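You operate a simulated robot arm through the tools that you are given. There is no shell and no other tool.

Carry out the task below with a simulated robot arm. There is one attempt and no reset: what you move stays moved.

JOB
Let the rack wheel's tyre down to the job block's pressure.
Fine: wheel locked first; the valve cap is slack; chuck on to vent; after, chuck off and valve cap tight.

The check looks at the end state, three seconds after you hand in, the way a careful person would. Anything else that was tipped, shoved, dropped, spilled or broken makes it a failure. A push-on lid holds only when it is set on centred and level and pressed home; a screw cap is set on level and turned clockwise until tight.

ROBOT AND FRAMES
A 7-joint arm with a three-finger gripper, fixed in place. Base frame: the origin is on the floor under the middle of its stand, x ahead of it, y to its left, z up; the work surface is at about z = 0.74. Units: m, degrees, N and s.
It reaches about 0.977 m from its shoulder. Its first joint turns from -166.0 to 166.0 degrees. Payload 2.69 kg.
The tool frame sits at the grasp point between the pads (the TCP): z along the fingers, y along the line on which they close. The tips reach 0.029 m beyond it. The gripper opens to 0.12 m; its body begins 0.078 m behind the TCP.
Orientation is told as [roll, pitch, yaw] about the base's x, y, z axes, in that order, counted from this pose: with the fingers straight down and closing along the base's y, the tool's x points along the base's -x, its y along +y and its z along -z.

CONTROLS
- The arm moves only by the tool servo_tool. Its argument "targets" is a list that holds one entry, the list of rows, each a list of 6 numbers: the shift along the tool's x, y, z in m, then the turn, a rotation vector about the tool's x, y, z in degrees. In form: [[[tx, ty, tz, wx, wy, wz], ...]]. A call has 1 to 20 rows; each row shifts and turns the commanded pose from where the row before left it, along the tool's axes as they then stand. "jaw" is the closure, from 0 (fully open) to 1 (shut), set as the call begins (left out, the last holds). A row lasts 0.2 s, in which the tool goes at most 0.05 m and 8.6 degrees; a call with a longer step from one row to the next is refused whole, and so is a gripper value outside its range. A pose out of reach is approached as far as the arm can. The call stops where the force on the tool passes 40 N (or 10 N more than at its start, if that is more) or the arm is blocked; 0.2 s more then pass. Each finger travels about 0.1362 m/s and halts on what it meets, pressing with about 43 N; the grip force reading is that of the motor and also rises with nothing between the fingers. The clock runs only during rows and for 0.2 s after the last one: add rows that do not move to give the fingers time. It gives the time, the measured TCP pose, the force on the tool (base axes), the opening and the grip force at its end, in the units of the frame above (readings bear some noise), with the torque about the TCP (base axes, N m) and any sound that the robot's microphone picked up.
- Cameras (640 x 400 px; columns grow to the right, rows downward): "scene" is fixed at [0.2183, -0.6553, 1.4619]; the picture's right is [0.74, -0.67, 0.00], its down [-0.54, -0.59, -0.60] and it looks along [0.40, 0.44, -0.80] (base axes); focal length 214 px, centre (320, 200). "wrist" rides on the gripper at [0.063, 0, -0.104] in the tool frame; the picture's right is [0.00, 1.00, 0.00], its down [-0.83, 0.00, -0.56] and it looks along [-0.56, 0.00, 0.83] (tool axes); focal length 275 px, centre (320, 200).
- camera(camera): a new picture of that camera. The clock stands still meanwhile.
- move_column(by): moves the trunk up (or, below 0, down) by that many m; the arm rides with it, the base frame stays. It gives what a move gives, with no picture.
- point_at(camera, pixels): for up to 12 pixels [column, row] of the newest picture of that camera ("zoom" is the newest enlarged one), the place [x, y, z] in the base frame of the surface seen there, good to about 0.002 m, but the place of the scene camera against the robot may be out by one fixed shift of up to 0.012 m in any direction. The clock stands still meanwhile.
- close_up(camera, box): a new picture of the part [left, top, right, bottom] of that camera's present view, enlarged. The clock stands still meanwhile.
- close_job(): hands the job in; it is judged then, once.

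Leave the gripper open and the arm clear of the work at the hand-in unless told otherwise.

The tools are called as a command line: name --argument value ..., lists and objects as JSON in quotes. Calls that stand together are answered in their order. servo_tool: Moves the arm, as the interface text tells. Its arguments: {"type":"object","properties":{"targets":{"type":"array","items":{"type":"array","items":{"type":"array","items":{"type":"number"}}}},"jaw":{"type":"number"}},"required":["targets"]} The other tools are called the same way: move_column (by) moves the trunk up or down; camera (camera) takes a picture; point_at (camera, pixels) gives the place of the surface under pixels of a picture; close_up (camera, box) takes an enlarged picture of a part of a camera's view; close_job () hands the job in.

At the start:

```text
clock: 0.0
eef_pos: [0.3141, -0.4071, 1.2931]
tool_rot: [0.0, 0.0, -0.1]
wrist_force: [1.3, 0.4, 1.0]
torque: [0.01, 0.0, -0.01]
finger_gap: 0.1198
grip_force: 0.2
trunk travel left (down, up): [-0.4, 0.186]
```

scene: 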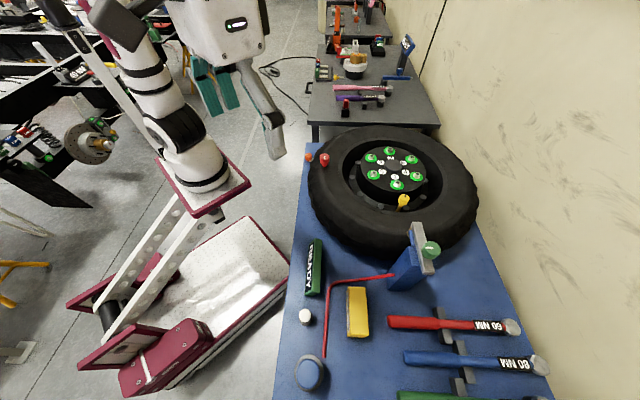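
wrist: 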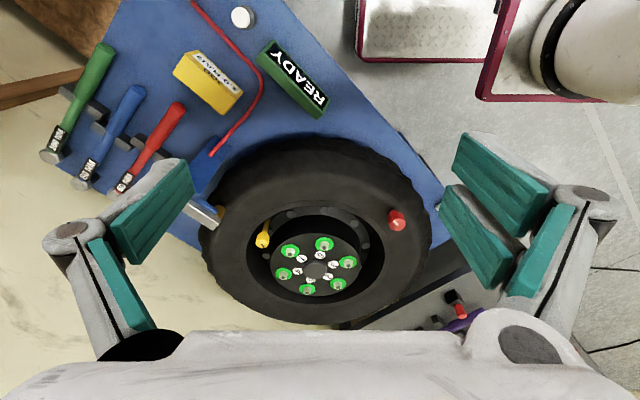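

I see a bench with a tyre lying flat on a rack, a yellow item near the hub (about pixel 403,201), a green-ended lever or clamp (425,250), a yellow block, a READY green block, three torque wrenches, a white knob, and a blue round thing. I'll enlarge several parts before moving anything.

close_up --camera "scene" --box '[290, 120, 490, 245]'

close_up --camera "scene" --box '[270, 220, 470, 400]'

close_up --camera "wrist" --box '[150, 0, 470, 200]'

close_up --camera "wrist" --box '[180, 130, 440, 330]'

```text
3.20 times, centred on (390, 182) of scene
```

zoom: 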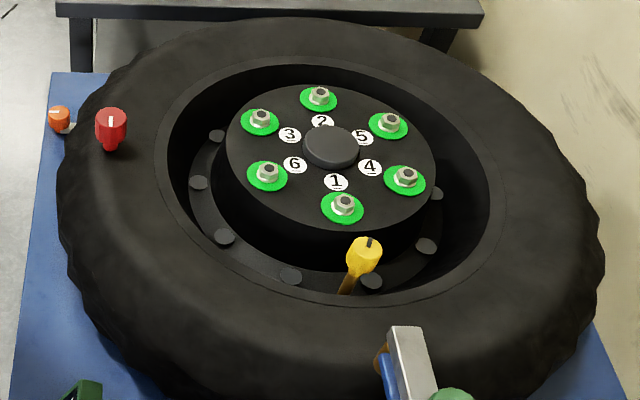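

```text
2.22 times, centred on (370, 310) of scene
```

zoom: 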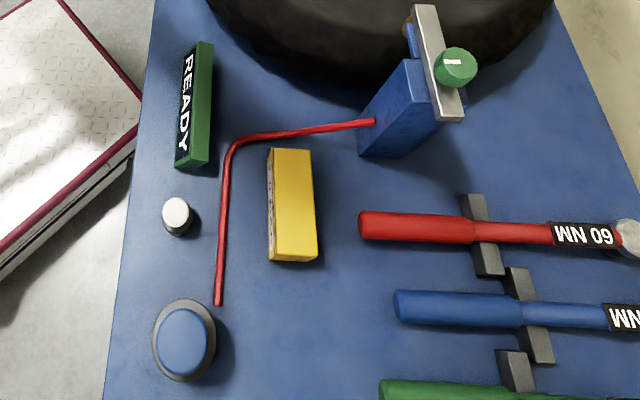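

```text
2.00 times, centred on (310, 100) of wrist
```

zoom: 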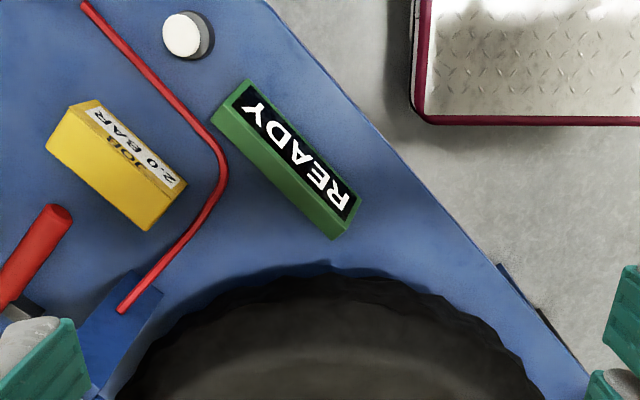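

```text
2.00 times, centred on (310, 230) of wrist
```

zoom: 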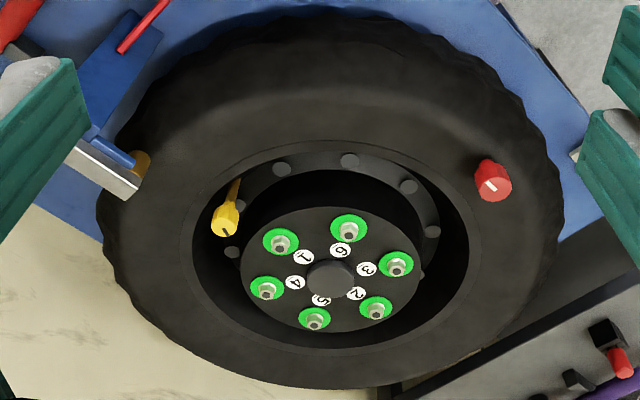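

The job block reads "JOB 2.0 BAR" and a plate reads "READY". The yellow cap on the valve has a black mark. I still have to identify the red knob, the orange knob, the green knob on the blue stand, and the blue and white buttons. I'll measure their places next.

camera --camera "scene"

close_up --camera "scene" --box '[370, 210, 470, 300]'

close_up --camera "scene" --box '[295, 140, 345, 175]'

close_up --camera "scene" --box '[375, 180, 425, 215]'

close_up --camera "scene" --box '[300, 0, 440, 130]'

close_up --camera "scene" --box '[370, 300, 570, 400]'

point_at --camera "scene" --pixels '[[403, 199], [325, 157], [309, 156], [431, 250], [357, 295], [305, 316], [310, 370], [393, 274], [315, 250], [330, 350], [391, 167], [360, 230]]'

```text
taken
```

scene: 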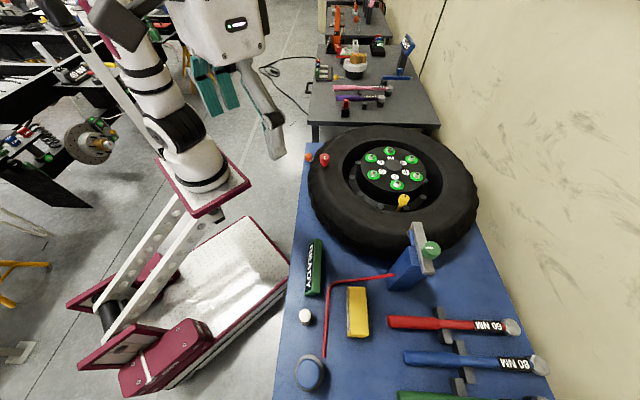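

```text
4.44 times, centred on (420, 255) of scene
```

zoom: 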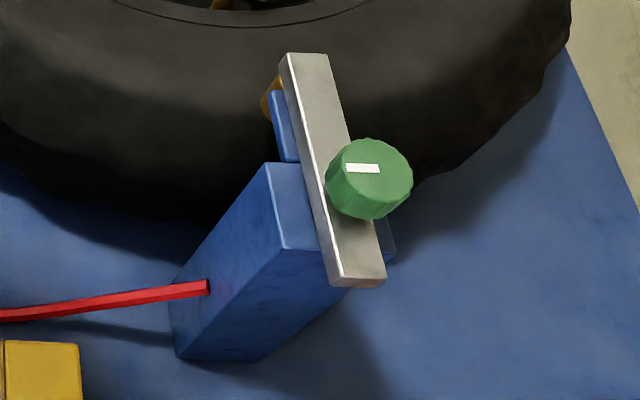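

```text
11.43 times, centred on (320, 158) of scene
```

zoom: 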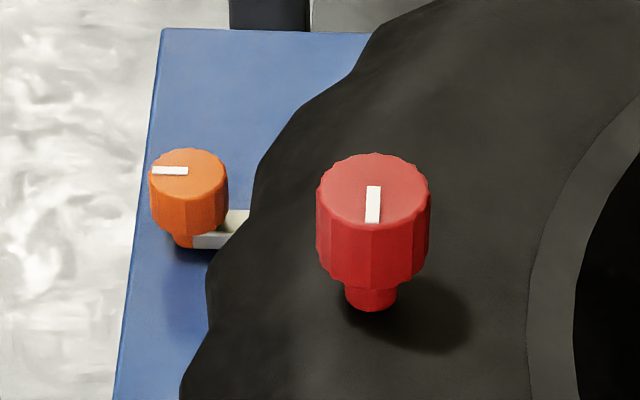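

```text
11.43 times, centred on (400, 198) of scene
```

zoom: 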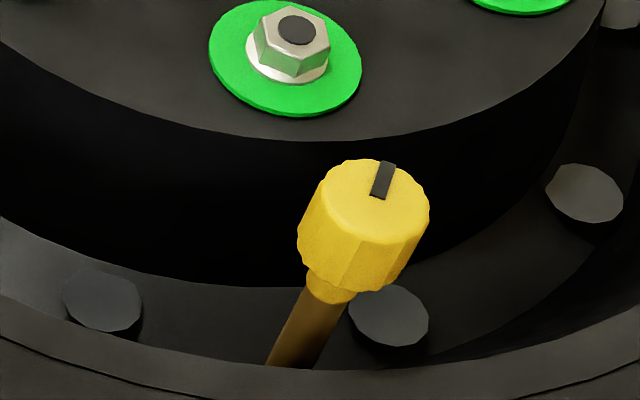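

```text
3.08 times, centred on (370, 65) of scene
```

zoom: 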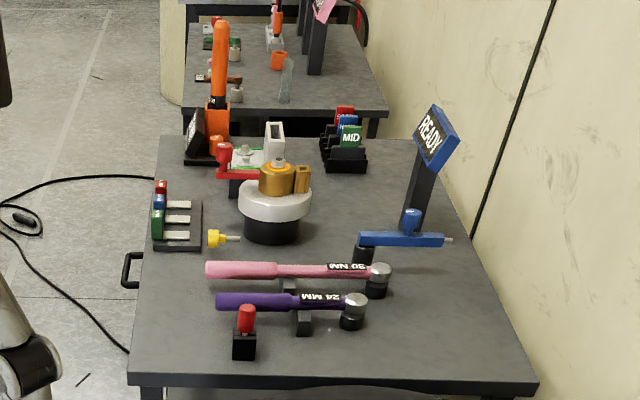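

```text
3.20 times, centred on (470, 350) of scene
```

zoom: 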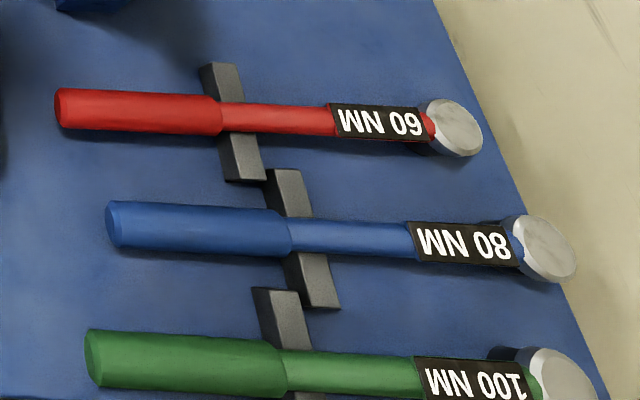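

```text
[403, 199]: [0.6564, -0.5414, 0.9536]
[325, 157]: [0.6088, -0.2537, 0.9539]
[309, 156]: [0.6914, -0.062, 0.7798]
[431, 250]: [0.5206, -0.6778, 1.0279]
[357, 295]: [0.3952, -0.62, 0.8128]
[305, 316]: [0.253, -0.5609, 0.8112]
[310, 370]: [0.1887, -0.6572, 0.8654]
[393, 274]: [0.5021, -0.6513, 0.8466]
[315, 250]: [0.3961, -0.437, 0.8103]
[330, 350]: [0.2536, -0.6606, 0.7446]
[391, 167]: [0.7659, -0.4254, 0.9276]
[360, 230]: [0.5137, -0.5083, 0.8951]
```

The wheel lies flat around (0.77,-0.43) with its top near z≈0.93. The red knob is at (0.61,-0.25,0.95) and the green knob on the stand is at (0.52,-0.68,1.03). I can't see the stand's back side yet. I'll move the wrist camera to look at the stand from the wheel side (toward -y), staying high at z≈1.2.

servo_tool --targets '[[[-0.0372, 0.0114, 0.0186, 0, 0, 0], [-0.0372, 0.0114, 0.0186, 0, 0, 0], [-0.0372, 0.0114, 0.0186, 0, 0, 0], [-0.0372, 0.0114, 0.0186, 0, 0, 0], [-0.0372, 0.0114, 0.0186, 0, 0, 0], [0, 0, 0, 0, 0, 8.2], [0, 0, 0, 0, 0, 8.2], [0, 0, 0, 0, 0, 8.2], [0, 0, 0, 0, 0, 8.2], [0, 0, 0, 0, 0, 8.2], [0, 0, 0, 0, 0, 8.2], [0, 0, 0, 0, 0, 8.2], [0, 0, 0, 0, 0, 8.2], [0, 0, 0, 0, 0, 8.2], [0, 0, 0, 0, 0, 8.2], [0, 0, 0, 0, 0, 8]]]' --jaw 0

```text
clock: 3.4
eef_pos: [0.4995, -0.3503, 1.2001]
tool_rot: [0.0, 0.0, -90.0]
wrist_force: [0.1, -1.1, 0.5]
torque: [-0.01, -0.02, 0.0]
finger_gap: 0.1199
grip_force: 0.0
trunk travel left (down, up): [-0.4, 0.186]
```

The move was clean and the yaw is now -90. Next is a wrist picture.

camera --camera "wrist"

close_up --camera "wrist" --box '[200, 0, 440, 150]'

```text
taken
```

wrist: 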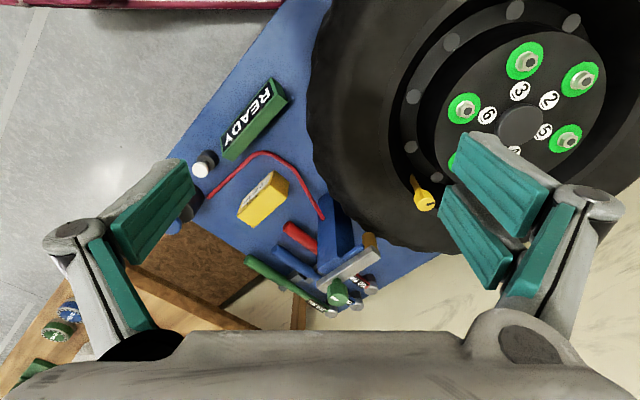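

```text
2.67 times, centred on (320, 75) of wrist
```

zoom: 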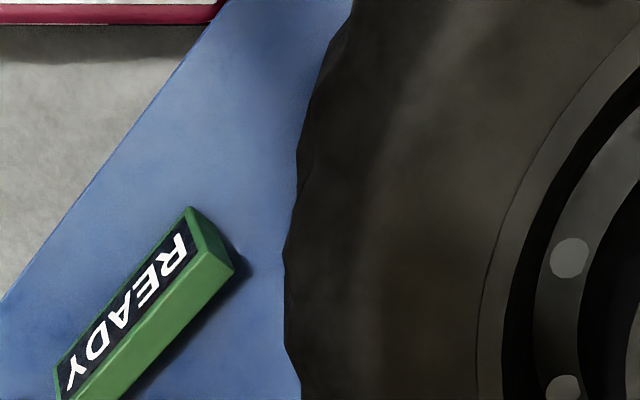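

The picture now shows the stand around (340,260), with the green knob at (337,292). I'll zoom on the stand and on the buttons, and measure points.

close_up --camera "wrist" --box '[270, 180, 430, 320]'

close_up --camera "wrist" --box '[160, 120, 320, 240]'

point_at --camera "wrist" --pixels '[[424, 199], [370, 242], [337, 292], [345, 265], [330, 200], [320, 240], [205, 165], [263, 198], [255, 118], [230, 60], [520, 120], [300, 240]]'

```text
2.86 times, centred on (350, 250) of wrist
```

zoom: 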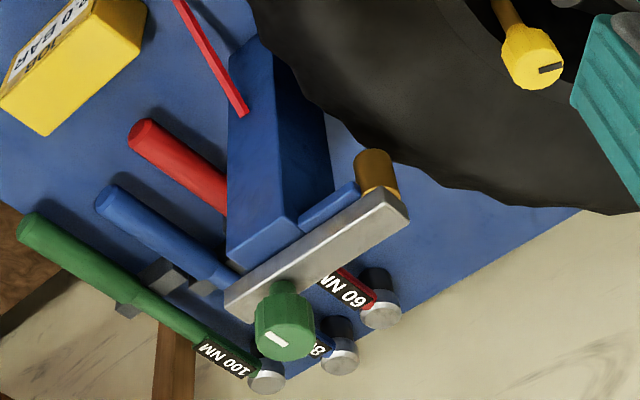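

```text
3.33 times, centred on (240, 180) of wrist
```

zoom: 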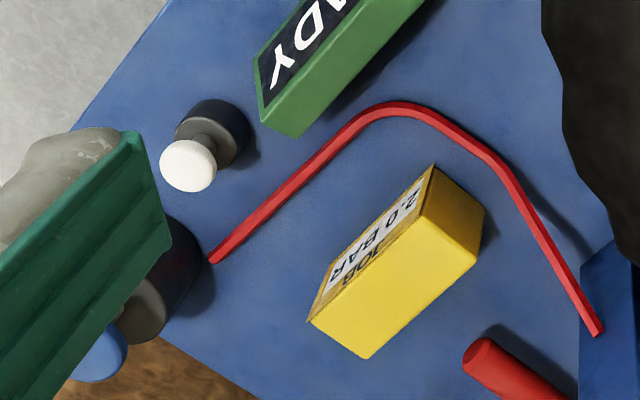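

```text
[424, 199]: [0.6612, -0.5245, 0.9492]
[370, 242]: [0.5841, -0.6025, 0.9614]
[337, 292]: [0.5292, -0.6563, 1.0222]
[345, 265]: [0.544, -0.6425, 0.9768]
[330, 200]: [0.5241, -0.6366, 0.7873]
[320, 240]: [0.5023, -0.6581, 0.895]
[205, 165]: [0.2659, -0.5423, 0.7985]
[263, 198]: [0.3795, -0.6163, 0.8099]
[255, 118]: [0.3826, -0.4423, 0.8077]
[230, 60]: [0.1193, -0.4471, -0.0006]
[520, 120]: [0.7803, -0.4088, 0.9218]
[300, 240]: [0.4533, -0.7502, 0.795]
```

The stand carries a silver bar with a brass cylinder at its wheel-side end and a green knob on its face. There's a red hose, a white mushroom button and a bigger blue button. Next I'll look at the stand from above the hub, at yaw -135.

servo_tool --targets '[[[-0.0192, 0.0375, 0.0133, 0, 0, 0], [-0.0192, 0.0375, 0.0133, 0, 0, 0], [-0.0192, 0.0375, 0.0133, 0, 0, 0], [-0.0192, 0.0375, 0.0133, 0, 0, 0], [-0.0192, 0.0375, 0.0133, 0, 0, 0], [-0.0192, 0.0375, 0.0133, 0, 0, 0], [0, 0, 0, 0, 0, 7.5], [0, 0, 0, 0, 0, 7.5], [0, 0, 0, 0, 0, 7.5], [0, 0, 0, 0, 0, 7.5], [0, 0, 0, 0, 0, 7.5], [0, 0, 0, 0, 0, 7.5]]]'

camera --camera "wrist"

close_up --camera "wrist" --box '[220, 80, 420, 205]'

```text
clock: 6.0
eef_pos: [0.7247, -0.466, 1.121]
tool_rot: [0.0, 0.0, -135.2]
wrist_force: [0.1, -0.3, -0.6]
torque: [0.0, -0.02, -0.01]
finger_gap: 0.12
grip_force: 0.1
trunk travel left (down, up): [-0.4, 0.186]
```

```text
taken
```

wrist: 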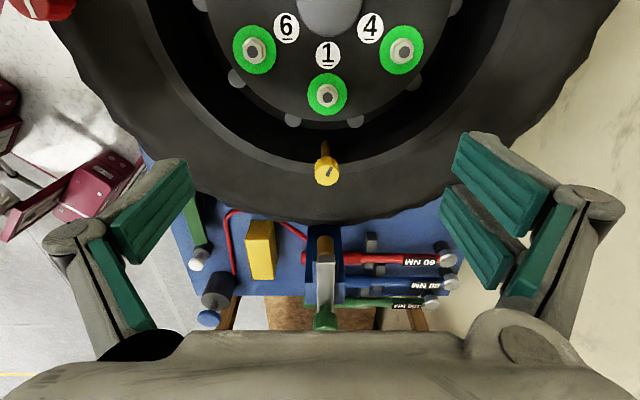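

```text
3.20 times, centred on (320, 142) of wrist
```

zoom: 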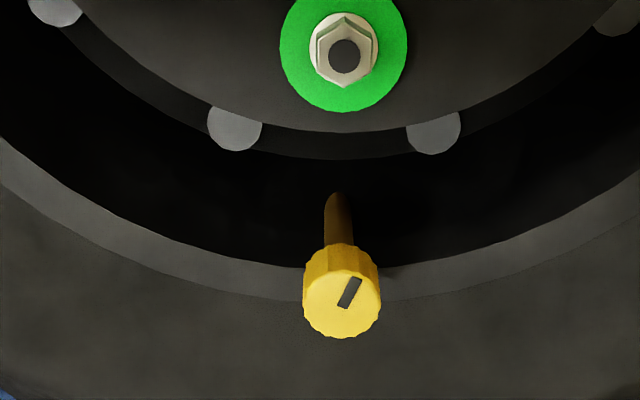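

The valve cap is at (327,170) and the stand is at (325,260), behind the tyre edge. I'll zoom on the stand and measure it.

close_up --camera "wrist" --box '[265, 210, 385, 340]'

close_up --camera "wrist" --box '[170, 190, 310, 330]'

point_at --camera "wrist" --pixels '[[327, 170], [326, 148], [325, 258], [325, 245], [325, 280], [325, 320], [340, 260], [310, 260], [209, 318], [218, 290], [195, 262], [320, 60]]'

```text
3.08 times, centred on (325, 275) of wrist
```

zoom: 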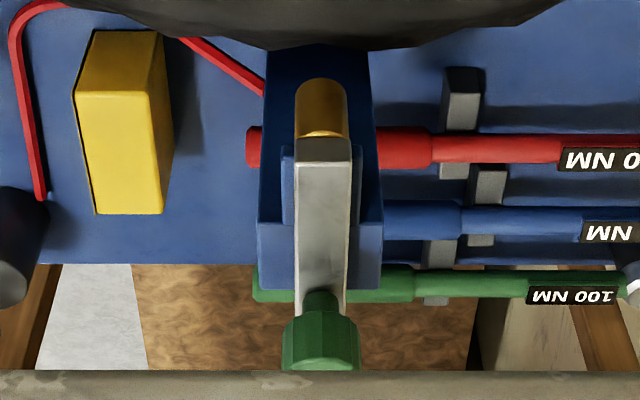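

```text
2.86 times, centred on (240, 260) of wrist
```

zoom: 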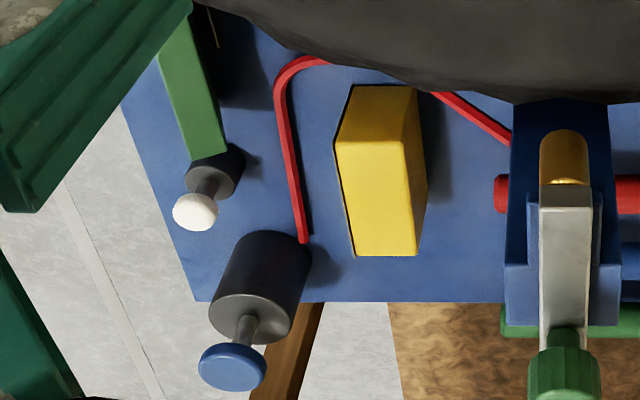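

```text
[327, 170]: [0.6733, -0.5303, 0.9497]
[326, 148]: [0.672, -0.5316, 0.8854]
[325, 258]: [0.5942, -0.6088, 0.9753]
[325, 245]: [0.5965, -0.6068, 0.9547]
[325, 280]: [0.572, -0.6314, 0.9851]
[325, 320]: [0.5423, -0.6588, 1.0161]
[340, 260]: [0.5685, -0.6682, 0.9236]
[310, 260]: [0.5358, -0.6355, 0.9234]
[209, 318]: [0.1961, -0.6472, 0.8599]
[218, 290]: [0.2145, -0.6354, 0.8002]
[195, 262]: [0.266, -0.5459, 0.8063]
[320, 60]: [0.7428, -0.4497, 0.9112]
```

The silver bar lies on a blue cradle along the bench direction. Its brass nozzle points at the wheel and lines up with the valve, so this looks like the air chuck. The blue plunger on a dark cylinder and the white button sit at the bench's near end. I don't understand the red and orange knobs yet, so I'll move back and turn the camera that way.

servo_tool --targets '[[[-0.0128, -0.0402, -0.0048, 0, 0, 0], [-0.0128, -0.0402, -0.0048, 0, 0, 0], [-0.0128, -0.0402, -0.0048, 0, 0, 0], [-0.0128, -0.0402, -0.0048, 0, 0, 0], [-0.0128, -0.0402, -0.0048, 0, 0, 0], [-0.0128, -0.0402, -0.0048, 0, 0, 0], [0, 0, 0, 0, 0, -8.2], [0, 0, 0, 0, 0, -8.2], [0, 0, 0, 0, 0, -8.2], [0, 0, 0, 0, 0, -8.2], [0, 0, 0, 0, 0, -8.2], [0, 0, 0, 0, 0, -8.2], [0, 0, 0, 0, 0, -8.2], [0, 0, 0, 0, 0, -8.2], [0, 0, 0, 0, 0, -8.2], [0, 0, 0, 0, 0, -8.2], [0, 0, 0, 0, 0, -8.2]]]'

servo_tool --targets '[[[0, 0, 0, 0, 0, -8.2], [0, 0, 0, 0, 0, -8.2], [0, 0, 0, 0, 0, -8.2], [0, 0, 0, 0, 0, -8.2], [0, 0, 0, 0, 0, -8.2], [0, 0, 0, 0, 0, -8.2], [0, 0, 0, 0, 0, -8.2], [0, 0, 0, 0, 0, -8.2], [0, 0, 0, 0, 0, -8.2], [0, 0, 0, 0, 0, -8.2], [0, 0, 0, 0, 0, -8.2]]]'

camera --camera "wrist"

```text
clock: 9.6
eef_pos: [0.4992, -0.351, 1.1498]
tool_rot: [0.0, -0.1, -44.7]
wrist_force: [0.2, 0.4, 1.0]
torque: [-0.02, 0.03, 0.03]
finger_gap: 0.1202
grip_force: 0.0
trunk travel left (down, up): [-0.4, 0.186]
```

```text
clock: 12.0
eef_pos: [0.4996, -0.3497, 1.1498]
tool_rot: [0.1, 0.0, 45.5]
wrist_force: [0.4, -0.1, 0.1]
torque: [-0.01, -0.03, 0.02]
finger_gap: 0.1201
grip_force: 0.0
trunk travel left (down, up): [-0.4, 0.186]
```

```text
taken
```

wrist: 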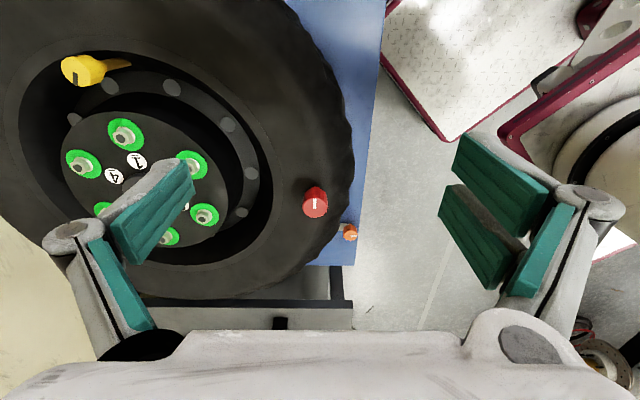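

close_up --camera "wrist" --box '[280, 170, 380, 250]'

point_at --camera "wrist" --pixels '[[315, 203], [315, 190], [349, 233], [343, 222], [330, 210], [300, 195], [85, 70], [360, 60], [350, 150], [270, 240], [340, 262], [125, 132]]'

```text
5.00 times, centred on (330, 210) of wrist
```

zoom: 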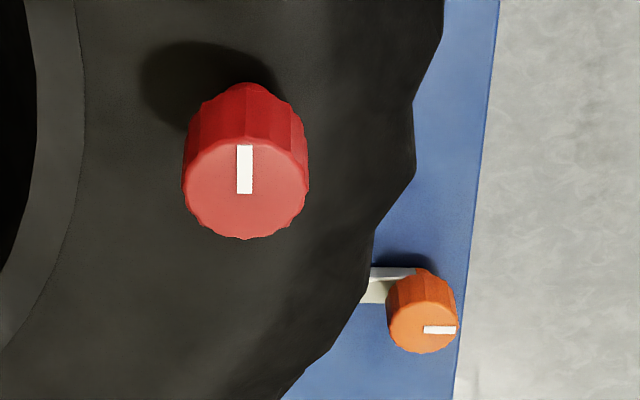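

```text
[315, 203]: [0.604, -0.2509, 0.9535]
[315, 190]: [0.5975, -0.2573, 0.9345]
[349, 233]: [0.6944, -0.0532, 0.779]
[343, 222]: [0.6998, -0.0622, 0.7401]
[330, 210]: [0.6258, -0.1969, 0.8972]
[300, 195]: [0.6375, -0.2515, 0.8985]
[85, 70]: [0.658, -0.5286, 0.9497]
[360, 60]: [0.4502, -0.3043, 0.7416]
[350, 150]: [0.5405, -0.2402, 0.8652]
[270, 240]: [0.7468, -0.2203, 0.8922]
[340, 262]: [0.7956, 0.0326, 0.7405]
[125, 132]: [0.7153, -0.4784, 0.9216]
```

The red knob stands above the tyre at (0.604,-0.251, top z 0.9535). The orange knob at (0.694,-0.053,0.779) sits on a grey tab that goes under the tyre. I'll take a lower, flatter look at both by lowering and tilting the tool 30°.

servo_tool --targets '[[[0.0093, 0, 0.0433, 0, 0, 0], [0.0093, 0, 0.0433, 0, 0, 0], [0.0093, 0, 0.0433, 0, 0, 0], [0, 0, 0, 0, -7.5, 0], [0, 0, 0, 0, -7.5, 0], [0, 0, 0, 0, -7.5, 0], [0, 0, 0, 0, -7.5, 0]]]'

camera --camera "wrist"

close_up --camera "wrist" --box '[240, 120, 440, 260]'

```text
clock: 13.6
eef_pos: [0.4804, -0.369, 1.0199]
tool_rot: [0.0, -30.1, 45.5]
wrist_force: [-0.4, 0.0, -0.5]
torque: [-0.02, -0.03, 0.0]
finger_gap: 0.1199
grip_force: 0.1
trunk travel left (down, up): [-0.4, 0.186]
```

```text
taken
```

wrist: 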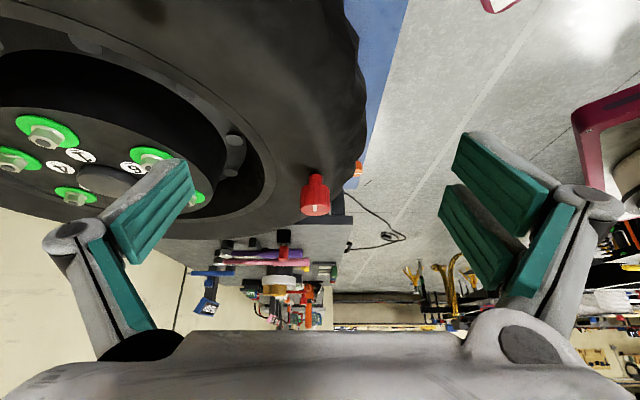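

```text
2.86 times, centred on (340, 190) of wrist
```

zoom: 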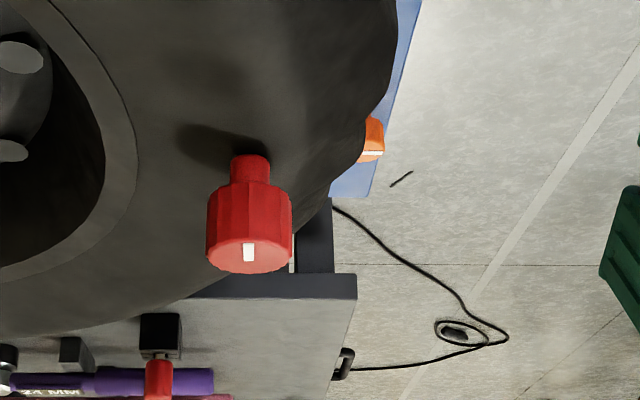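

The red knob has a neck that goes straight down into the tyre wall. The orange knob is low at the bench edge. I'll untilt, rise and go round to look at the orange knob and its grey tab from the +y side.

servo_tool --targets '[[[0, 0, 0, 0, 7.5, 0], [0, 0, 0, 0, 7.5, 0], [0, 0, 0, 0, 7.5, 0], [0, 0, 0, 0, 7.5, 0], [0, 0, -0.0433, 0, 0, 8], [0, 0, -0.0433, 0, 0, 8], [0, 0, -0.0433, 0, 0, 8], [0, 0, 0, 0, 0, 8], [0, 0, 0, 0, 0, 8], [0, 0, 0, 0, 0, 8], [0, 0, 0, 0, 0, 8], [0, 0, 0, 0, 0, 8], [0, 0, 0, 0, 0, 8], [0, 0, 0, 0, 0, 8], [0, 0, 0, 0, 0, 8], [0, 0, 0, 0, 0, 8], [0, 0, 0, 0, 0, 8], [0, 0, 0, 0, 0, 8], [0, 0, 0, 0, 0, 8], [0, 0, 0, 0, 0, 7.5]]]'

servo_tool --targets '[[[0.0399, 0.0191, 0.0045, 0, 0, 0], [0.0399, 0.0191, 0.0045, 0, 0, 0], [0.0399, 0.0191, 0.0045, 0, 0, 0], [0.0399, 0.0191, 0.0045, 0, 0, 0], [0.0399, 0.0191, 0.0045, 0, 0, 0], [0.0399, 0.0191, 0.0045, 0, 0, 0], [0.0399, 0.0191, 0.0045, 0, 0, 0], [0.0399, 0.0191, 0.0045, 0, 0, 0], [0.0399, 0.0191, 0.0045, 0, 0, 0], [0.0399, 0.0191, 0.0045, 0, 0, 0], [0.0399, 0.0191, 0.0045, 0, 0, 0]]]'

camera --camera "wrist"

camera --camera "scene"

```text
clock: 17.8
eef_pos: [0.4798, -0.3688, 1.1502]
tool_rot: [-0.1, 0.0, -82.3]
wrist_force: [0.4, -0.4, 0.3]
torque: [0.0, 0.0, -0.04]
finger_gap: 0.12
grip_force: 0.0
trunk travel left (down, up): [-0.4, 0.186]
```

```text
clock: 20.2
eef_pos: [0.6259, 0.0945, 1.1]
tool_rot: [0.0, 0.0, -82.2]
wrist_force: [-0.7, -0.7, 0.6]
torque: [0.07, -0.02, -0.02]
finger_gap: 0.1197
grip_force: 0.0
trunk travel left (down, up): [-0.4, 0.186]
```

```text
taken
```

wrist: 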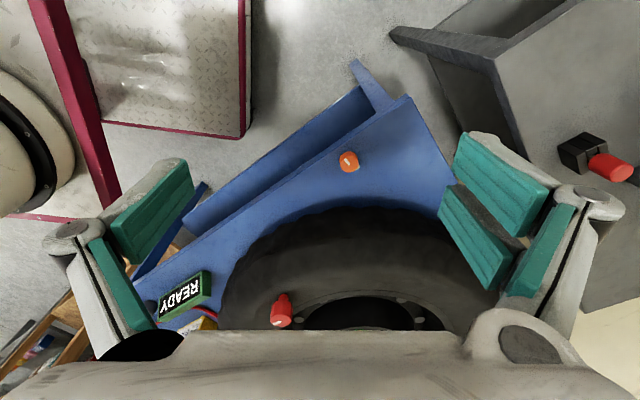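

```text
taken
```

scene: 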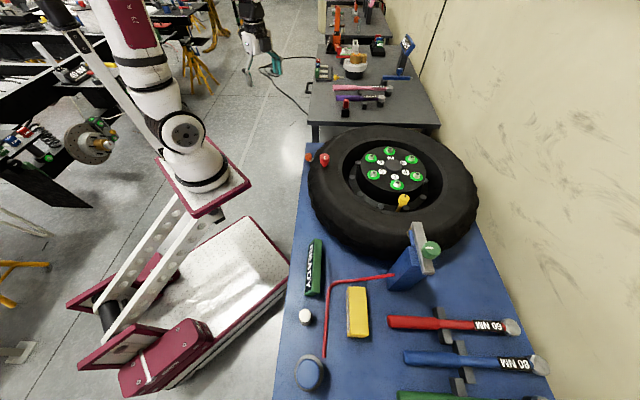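

The orange knob is at (349,160) in the wrist picture. I'll zoom there and measure.

close_up --camera "wrist" --box '[290, 110, 410, 210]'

close_up --camera "wrist" --box '[140, 220, 460, 335]'

point_at --camera "wrist" --pixels '[[349, 160], [345, 150], [345, 178], [360, 178], [282, 318], [405, 97], [230, 212], [190, 292], [350, 230], [435, 160]]'

```text
4.00 times, centred on (350, 160) of wrist
```

zoom: 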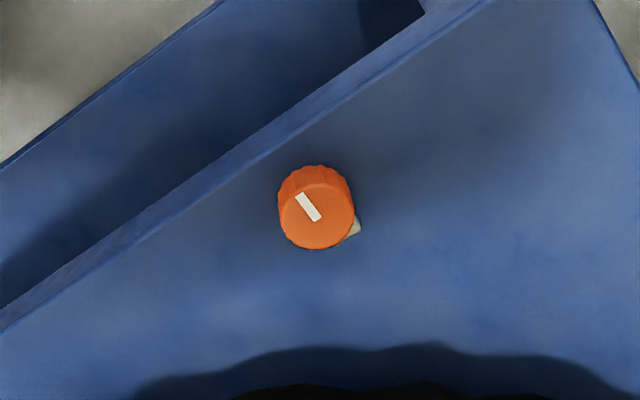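

```text
2.00 times, centred on (300, 278) of wrist
```

zoom: 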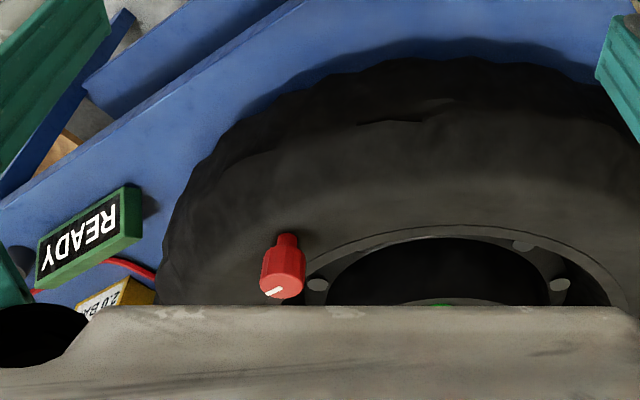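

```text
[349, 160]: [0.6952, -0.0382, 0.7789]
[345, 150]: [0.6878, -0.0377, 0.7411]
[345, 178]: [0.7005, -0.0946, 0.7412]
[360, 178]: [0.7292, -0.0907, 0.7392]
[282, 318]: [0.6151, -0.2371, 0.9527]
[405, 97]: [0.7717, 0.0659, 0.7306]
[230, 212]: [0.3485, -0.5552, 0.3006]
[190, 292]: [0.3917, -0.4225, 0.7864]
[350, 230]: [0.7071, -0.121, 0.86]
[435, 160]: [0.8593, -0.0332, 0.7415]
```

The orange knob has a small pale tab under it pointing toward the tyre, and its white mark points toward the bench edge. I'll go above and closer to see the tab properly.

servo_tool --targets '[[[-0.048, -0.008, 0, 0, 0, 0], [-0.048, -0.008, 0, 0, 0, 0], [-0.048, -0.008, 0, 0, 0, 0], [-0.048, -0.008, 0, 0, 0, 0], [0, 0, 0, 0, 0, -7.95], [0, 0, 0, 0, 0, -7.95], [0, 0, 0, 0, 0, -7.95], [0, 0, 0, 0, 0, -7.95], [0, 0, 0, 0, 0, -7.95], [0, 0, 0, 0, 0, -7.95], [0, 0, 0, 0, 0, -7.95], [0, 0, 0, 0, 0, -7.95], [0, 0, 0, 0, 0, -7.95], [0, 0, 0, 0, 0, -7.95], [0, 0, 0, 0, 0, -7.95], [0, 0, 0, 0, 0, -7.95], [0, 0, 0, 0, 0, -7.95], [0, 0, 0, 0, 0, -7.95], [0, 0, 0, 0, 0, -7.95], [0, 0, 0, 0, 0, -7.95]]]'

servo_tool --targets '[[[0, 0, 0.045, 0, 0, 0], [0, 0, 0.045, 0, 0, 0]]]'

camera --camera "wrist"

```text
clock: 24.4
eef_pos: [0.6227, -0.0987, 1.1009]
tool_rot: [0.0, 0.0, 45.2]
wrist_force: [0.0, -0.2, 0.4]
torque: [0.01, 0.0, 0.02]
finger_gap: 0.1202
grip_force: 0.0
trunk travel left (down, up): [-0.4, 0.186]
```

```text
clock: 25.0
eef_pos: [0.6219, -0.1021, 1.0121]
tool_rot: [0.0, 0.0, 45.2]
wrist_force: [0.0, 0.5, 0.3]
torque: [-0.01, -0.04, 0.0]
finger_gap: 0.12
grip_force: 0.1
trunk travel left (down, up): [-0.4, 0.186]
```

```text
taken
```

wrist: 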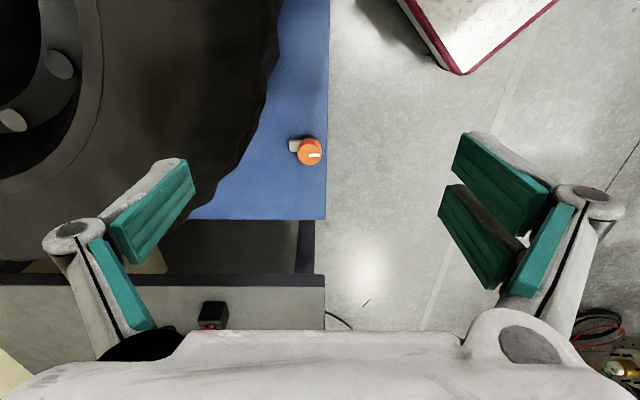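

close_up --camera "wrist" --box '[265, 125, 345, 175]'

point_at --camera "wrist" --pixels '[[309, 155], [293, 146], [298, 146], [316, 155], [302, 150], [326, 218], [329, 60], [250, 130], [290, 80]]'

```text
8.00 times, centred on (305, 150) of wrist
```

zoom: 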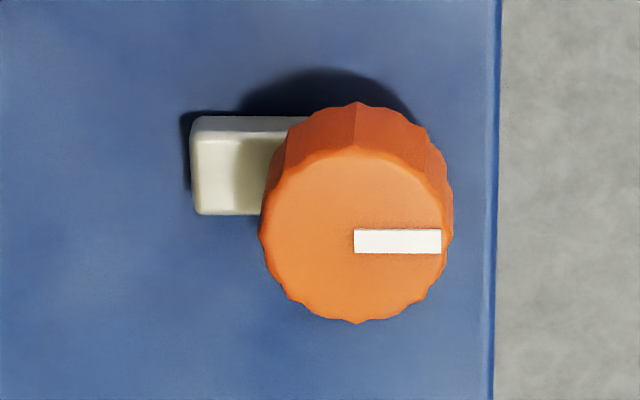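

```text
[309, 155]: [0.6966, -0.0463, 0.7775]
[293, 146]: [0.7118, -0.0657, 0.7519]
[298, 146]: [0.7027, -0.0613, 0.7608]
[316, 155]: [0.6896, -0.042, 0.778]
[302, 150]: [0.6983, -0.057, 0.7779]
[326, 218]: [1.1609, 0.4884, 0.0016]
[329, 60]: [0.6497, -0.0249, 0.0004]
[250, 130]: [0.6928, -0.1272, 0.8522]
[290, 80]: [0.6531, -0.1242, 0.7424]
```

The pale tab under the orange knob sticks out about 3 cm toward the wheel, while the white mark points to the bench edge. Next I'll look at the stand and chuck from the robot side at a flatter angle, in case it carries a gauge.

servo_tool --targets '[[[0.0439, -0.0123, -0.009, 0, 0, 0], [0.0439, -0.0123, -0.009, 0, 0, 0], [0.0439, -0.0123, -0.009, 0, 0, 0], [0.0439, -0.0123, -0.009, 0, 0, 0], [0.0439, -0.0123, -0.009, 0, 0, 0], [0.0439, -0.0123, -0.009, 0, 0, 0], [0.0439, -0.0123, -0.009, 0, 0, 0], [0.0439, -0.0123, -0.009, 0, 0, 0], [0.0439, -0.0123, -0.009, 0, 0, 0], [0.0439, -0.0123, -0.009, 0, 0, 0], [0, 0, 0, 0, 0, 8.5], [0, 0, 0, 0, 0, 8.5], [0, 0, 0, 0, 0, 8.5], [0, 0, 0, 0, 0, 8.5], [0, 0, 0, 0, 0, 8.5], [0, 0, 0, 0, 0, 8.5], [0, 0, 0, 0, 0, 8.5], [0, 0, 0, 0, 0, 8.5], [0, 0, 0, 0, 0, 8.5], [0, 0, 0, 0, 0, 8.5]]]'

servo_tool --targets '[[[0, 0, 0.04, 0, 0, 5], [0, 0, 0.04, 0, 0, 0], [0, 0, 0.04, 0, 0, 0], [0, 0, 0, 0, -7.5, 0], [0, 0, 0, 0, -7.5, 0], [0, 0, 0, 0, -7.5, 0], [0, 0, 0, 0, -7.5, 0]]]'

camera --camera "wrist"

close_up --camera "wrist" --box '[220, 100, 420, 250]'

```text
clock: 29.2
eef_pos: [0.4001, -0.4971, 1.0992]
tool_rot: [0.0, 0.0, -40.0]
wrist_force: [-0.4, -0.8, -0.9]
torque: [0.0, 0.03, 0.0]
finger_gap: 0.1202
grip_force: 0.1
trunk travel left (down, up): [-0.4, 0.186]
```

```text
clock: 30.8
eef_pos: [0.3996, -0.4993, 0.9796]
tool_rot: [-0.1, -30.1, -44.9]
wrist_force: [0.4, -0.1, 0.5]
torque: [0.02, 0.01, -0.02]
finger_gap: 0.1201
grip_force: 0.1
trunk travel left (down, up): [-0.4, 0.186]
```

```text
taken
```

wrist: 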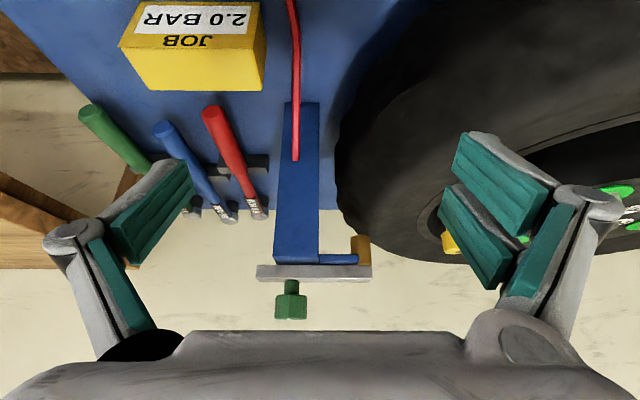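

```text
2.67 times, centred on (320, 175) of wrist
```

zoom: 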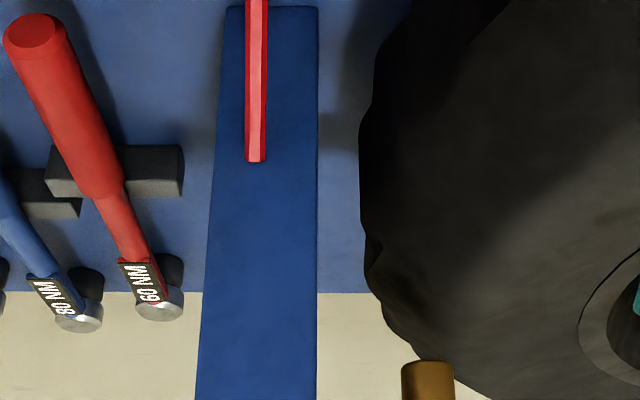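

This side view, which appears upside down, shows the silver bar on top of the blue post. The brass nozzle points down at the wheel end and the green knob sits on top. I'll zoom in on that and measure it.

close_up --camera "wrist" --box '[245, 220, 395, 330]'

point_at --camera "wrist" --pixels '[[292, 312], [289, 287], [265, 274], [360, 274], [360, 245], [362, 262], [340, 259], [297, 245], [278, 255], [316, 255], [300, 110], [366, 274]]'

```text
3.64 times, centred on (320, 275) of wrist
```

zoom: 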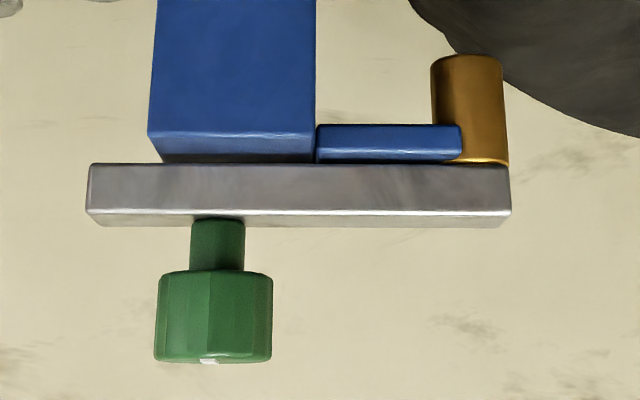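

```text
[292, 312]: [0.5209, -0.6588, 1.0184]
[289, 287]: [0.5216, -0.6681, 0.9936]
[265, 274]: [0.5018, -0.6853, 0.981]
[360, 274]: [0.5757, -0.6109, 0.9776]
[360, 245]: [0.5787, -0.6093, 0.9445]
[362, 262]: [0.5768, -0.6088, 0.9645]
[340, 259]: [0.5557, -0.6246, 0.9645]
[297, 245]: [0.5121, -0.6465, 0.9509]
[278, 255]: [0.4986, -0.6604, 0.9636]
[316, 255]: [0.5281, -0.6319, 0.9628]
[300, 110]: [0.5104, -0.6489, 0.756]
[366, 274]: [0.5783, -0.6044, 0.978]
```

The chuck stand is clear now: bar z≈0.965–0.98, nozzle bottom z≈0.935, green knob top z≈1.018. No gauge is visible there, so the READY plate may be a display. I'll turn to the near end to inspect the white and blue plungers and the READY plate, looking for labels.

servo_tool --targets '[[[0, 0, -0.04, 0, 7.5, 0], [0, 0, -0.04, 0, 7.5, 0], [0, 0, -0.04, 0, 7.5, 0], [0, 0, 0, 0, 7.5, 0], [0.04, 0, 0, 0, 0, 0], [0.04, 0, 0, 0, 0, 0], [0, 0, 0, 0, 0, 8], [0, 0, 0, 0, 0, 8], [0, 0, 0, 0, 0, 8], [0, 0, 0, 0, 0, 8], [0, 0, 0, 0, 0, 8]]]'

camera --camera "wrist"

```text
clock: 33.2
eef_pos: [0.3124, -0.4093, 1.0901]
tool_rot: [0.1, -0.1, -85.0]
wrist_force: [-0.5, 0.0, -1.3]
torque: [0.02, 0.02, 0.03]
finger_gap: 0.12
grip_force: 0.1
trunk travel left (down, up): [-0.4, 0.186]
```

```text
taken
```

wrist: 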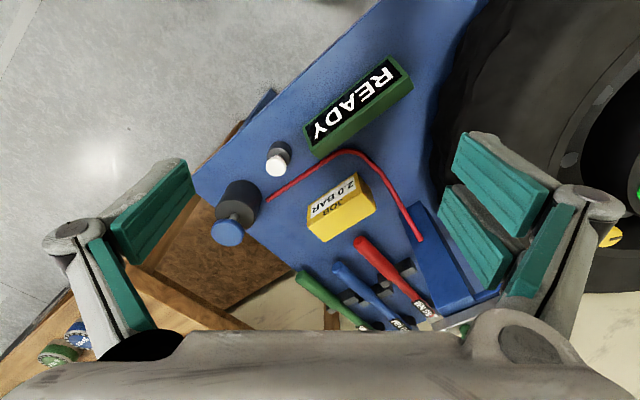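

close_up --camera "wrist" --box '[190, 130, 310, 260]'

close_up --camera "wrist" --box '[290, 50, 430, 250]'

point_at --camera "wrist" --pixels '[[228, 232], [237, 205], [232, 215], [277, 163], [280, 148], [270, 199], [360, 105], [370, 90], [340, 215], [420, 240], [265, 85], [300, 260]]'

```text
3.08 times, centred on (250, 195) of wrist
```

zoom: 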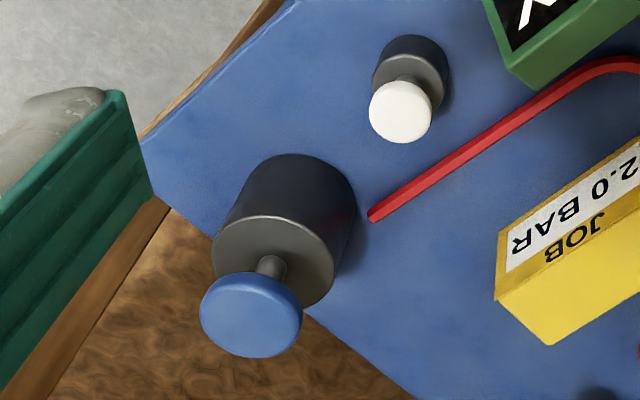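

```text
2.00 times, centred on (360, 150) of wrist
```

zoom: 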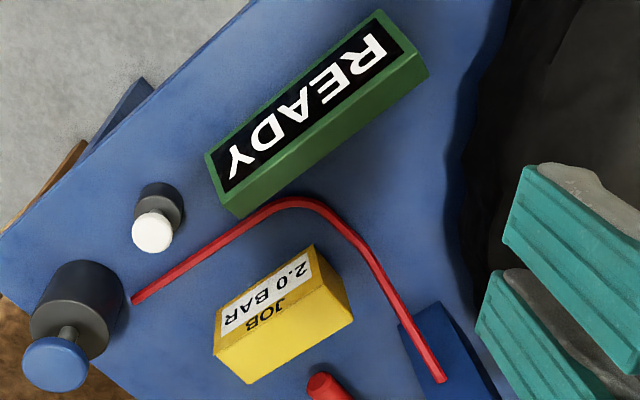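

```text
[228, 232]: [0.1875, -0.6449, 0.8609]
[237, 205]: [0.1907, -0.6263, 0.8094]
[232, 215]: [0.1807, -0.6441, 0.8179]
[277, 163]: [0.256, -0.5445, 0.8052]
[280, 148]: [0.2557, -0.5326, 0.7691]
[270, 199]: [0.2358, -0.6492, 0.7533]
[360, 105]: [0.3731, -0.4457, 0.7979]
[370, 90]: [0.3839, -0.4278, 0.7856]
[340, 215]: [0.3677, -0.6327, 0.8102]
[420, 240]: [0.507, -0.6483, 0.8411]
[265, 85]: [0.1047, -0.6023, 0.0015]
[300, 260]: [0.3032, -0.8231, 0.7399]
```

There's no text on the plungers. The blue one has the hose at its foot, so it's the pump. The white one is a small push button, probably the vent. Before deciding between red and orange I'll look at the wheel's far, wall side for any other lock.

servo_tool --targets '[[[0, 0, 0, 0, 0, -8], [0, 0, 0, 0, 0, -8], [0, 0, 0, 0, 0, -8], [0, 0, 0, 0, 0, -8], [0, 0, 0, 0, 0, -8], [-0.0269, 0.0311, -0.006, 0, 0, 0], [-0.0269, 0.0311, -0.006, 0, 0, 0], [-0.0269, 0.0311, -0.006, 0, 0, 0], [-0.0269, 0.0311, -0.006, 0, 0, 0], [-0.0269, 0.0311, -0.006, 0, 0, 0], [-0.0269, 0.0311, -0.006, 0, 0, 0], [-0.0269, 0.0311, -0.006, 0, 0, 0], [-0.0269, 0.0311, -0.006, 0, 0, 0], [-0.0269, 0.0311, -0.006, 0, 0, 0], [-0.0269, 0.0311, -0.006, 0, 0, 0]]]'

camera --camera "wrist"

```text
clock: 36.4
eef_pos: [0.7207, -0.3813, 1.1484]
tool_rot: [0.0, 0.0, -44.8]
wrist_force: [0.1, -0.5, 0.3]
torque: [0.05, -0.05, 0.03]
finger_gap: 0.1199
grip_force: 0.1
trunk travel left (down, up): [-0.4, 0.186]
```

```text
taken
```

wrist: 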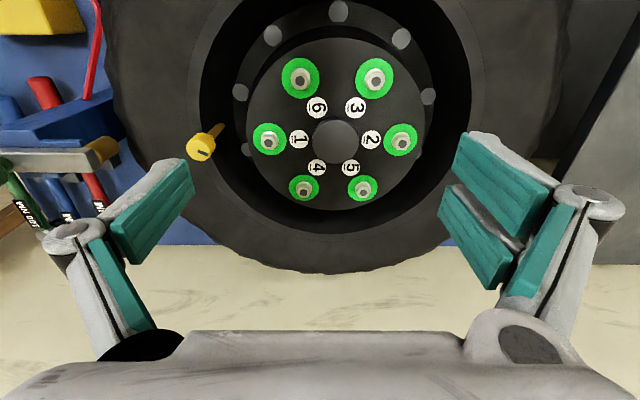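

There's no other lock on the wall side, so the lock is red or orange. The bench behind seems to have an orange knob and red handles too. I'll zoom on those to see whether they share a pattern.

close_up --camera "scene" --box '[325, 5, 385, 45]'

close_up --camera "scene" --box '[310, 40, 390, 120]'

point_at --camera "wrist" --pixels '[[335, 141], [302, 82], [376, 80], [401, 141], [304, 188], [361, 188], [269, 141], [202, 148], [201, 140], [100, 150]]'

close_up --camera "wrist" --box '[180, 100, 260, 180]'

```text
10.00 times, centred on (355, 25) of scene
```

zoom: 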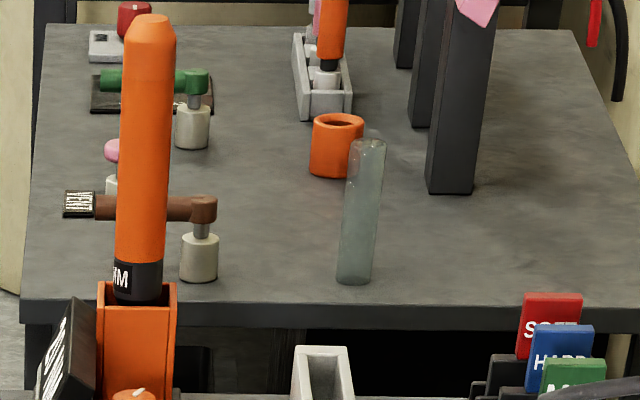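

```text
5.00 times, centred on (350, 80) of scene
```

zoom: 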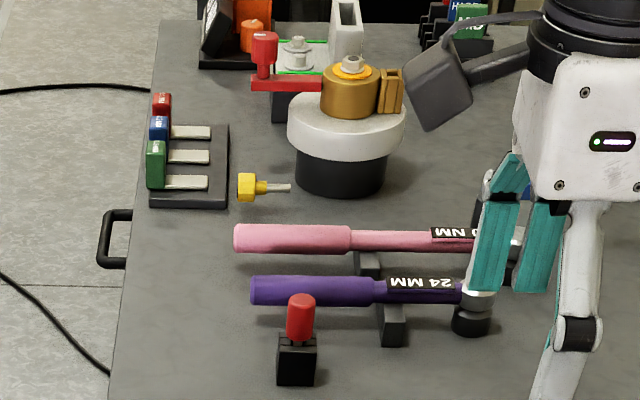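

```text
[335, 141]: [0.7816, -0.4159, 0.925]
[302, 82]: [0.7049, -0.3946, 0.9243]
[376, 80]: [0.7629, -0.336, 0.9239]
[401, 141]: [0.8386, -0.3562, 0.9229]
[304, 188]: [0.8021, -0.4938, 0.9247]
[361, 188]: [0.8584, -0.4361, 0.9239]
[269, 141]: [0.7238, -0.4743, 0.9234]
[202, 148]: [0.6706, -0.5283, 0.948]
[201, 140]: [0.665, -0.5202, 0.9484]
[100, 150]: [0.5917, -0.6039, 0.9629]
```

```text
5.00 times, centred on (220, 140) of wrist
```

zoom: 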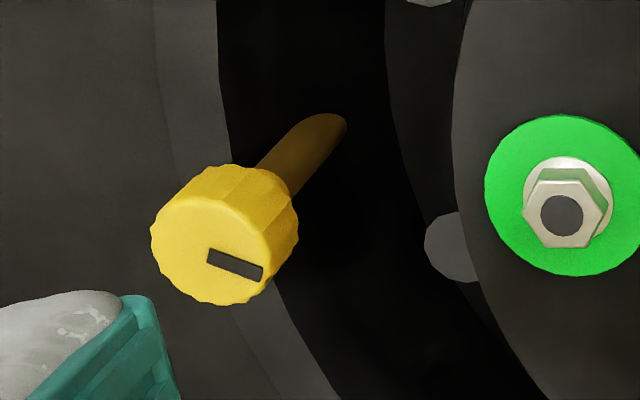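

On the bench behind, red knobs sit on clamp arms, which hints that red is a lock or clamp, but I want to see how the red knob is mounted. I'll take a near-horizontal close look from the robot side, with the tool at (0.536,-0.176,0.96) outside the tyre and tilted 50°.

servo_tool --targets '[[[0.0394, 0.0021, 0, 0, 0, 0], [0.0394, 0.0021, 0, 0, 0, 0], [0.0394, 0.0021, 0, 0, 0, 0], [0.0394, 0.0021, 0, 0, 0, 0], [0.0394, 0.0021, 0, 0, 0, 0], [0.0394, 0.0021, 0, 0, 0, 0], [0.0394, 0.0021, 0, 0, 0, 0], [0, 0, 0.047, 0, 0, 0], [0, 0, 0.047, 0, 0, 0], [0, 0, 0.047, 0, 0, 0], [0, 0, 0.047, 0, 0, 0], [0, 0, 0, 0, -8.33, 0], [0, 0, 0, 0, -8.33, 0], [0, 0, 0, 0, -8.33, 0], [0, 0, 0, 0, -8.33, 0], [0, 0, 0, 0, -8.33, 0], [0, 0, 0, 0, -8.33, 0]]]'

camera --camera "wrist"

close_up --camera "wrist" --box '[260, 150, 380, 250]'

```text
clock: 40.0
eef_pos: [0.6638, -0.2378, 1.005]
tool_rot: [0.0, -50.1, -45.0]
wrist_force: [-0.2, -0.2, 0.1]
torque: [0.03, -0.01, 0.04]
finger_gap: 0.12
grip_force: 0.0
out of reach, approached as far as the arm can: row 13, 14, 15, 16, 17
trunk travel left (down, up): [-0.4, 0.186]
```

```text
taken
```

wrist: 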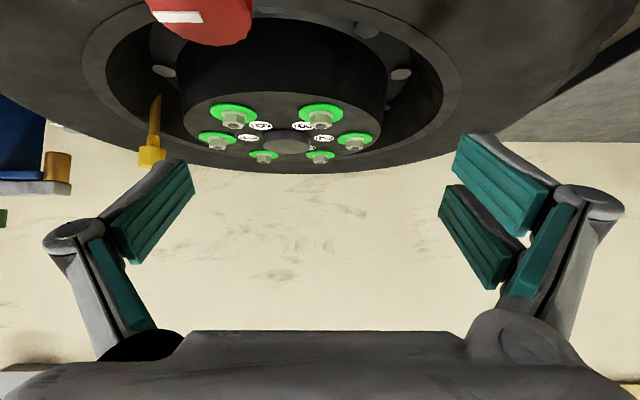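

```text
4.00 times, centred on (320, 200) of wrist
```

zoom: 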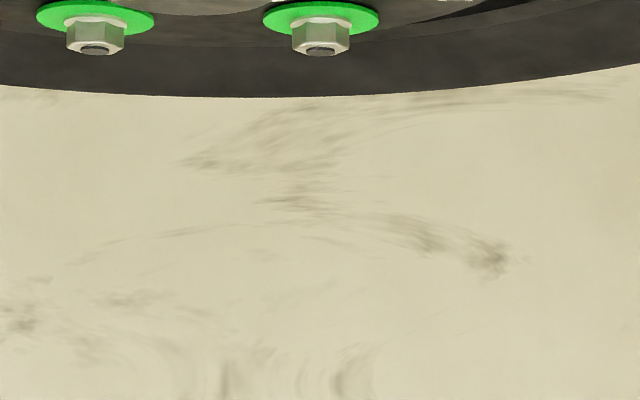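

The tilt was out of reach there, so the arm stopped at (0.664,-0.238,1.005), above the red knob but with no force. I'll undo the tilt first with small steps and see where I am.

servo_tool --targets '[[[0, 0, 0, 0, 8.33, 0]]]'

```text
clock: 40.4
eef_pos: [0.6649, -0.236, 1.0046]
tool_rot: [0.0, -41.5, -44.8]
wrist_force: [0.0, 0.9, -0.1]
torque: [-0.06, 0.0, -0.06]
finger_gap: 0.1201
grip_force: 0.1
trunk travel left (down, up): [-0.4, 0.186]
```

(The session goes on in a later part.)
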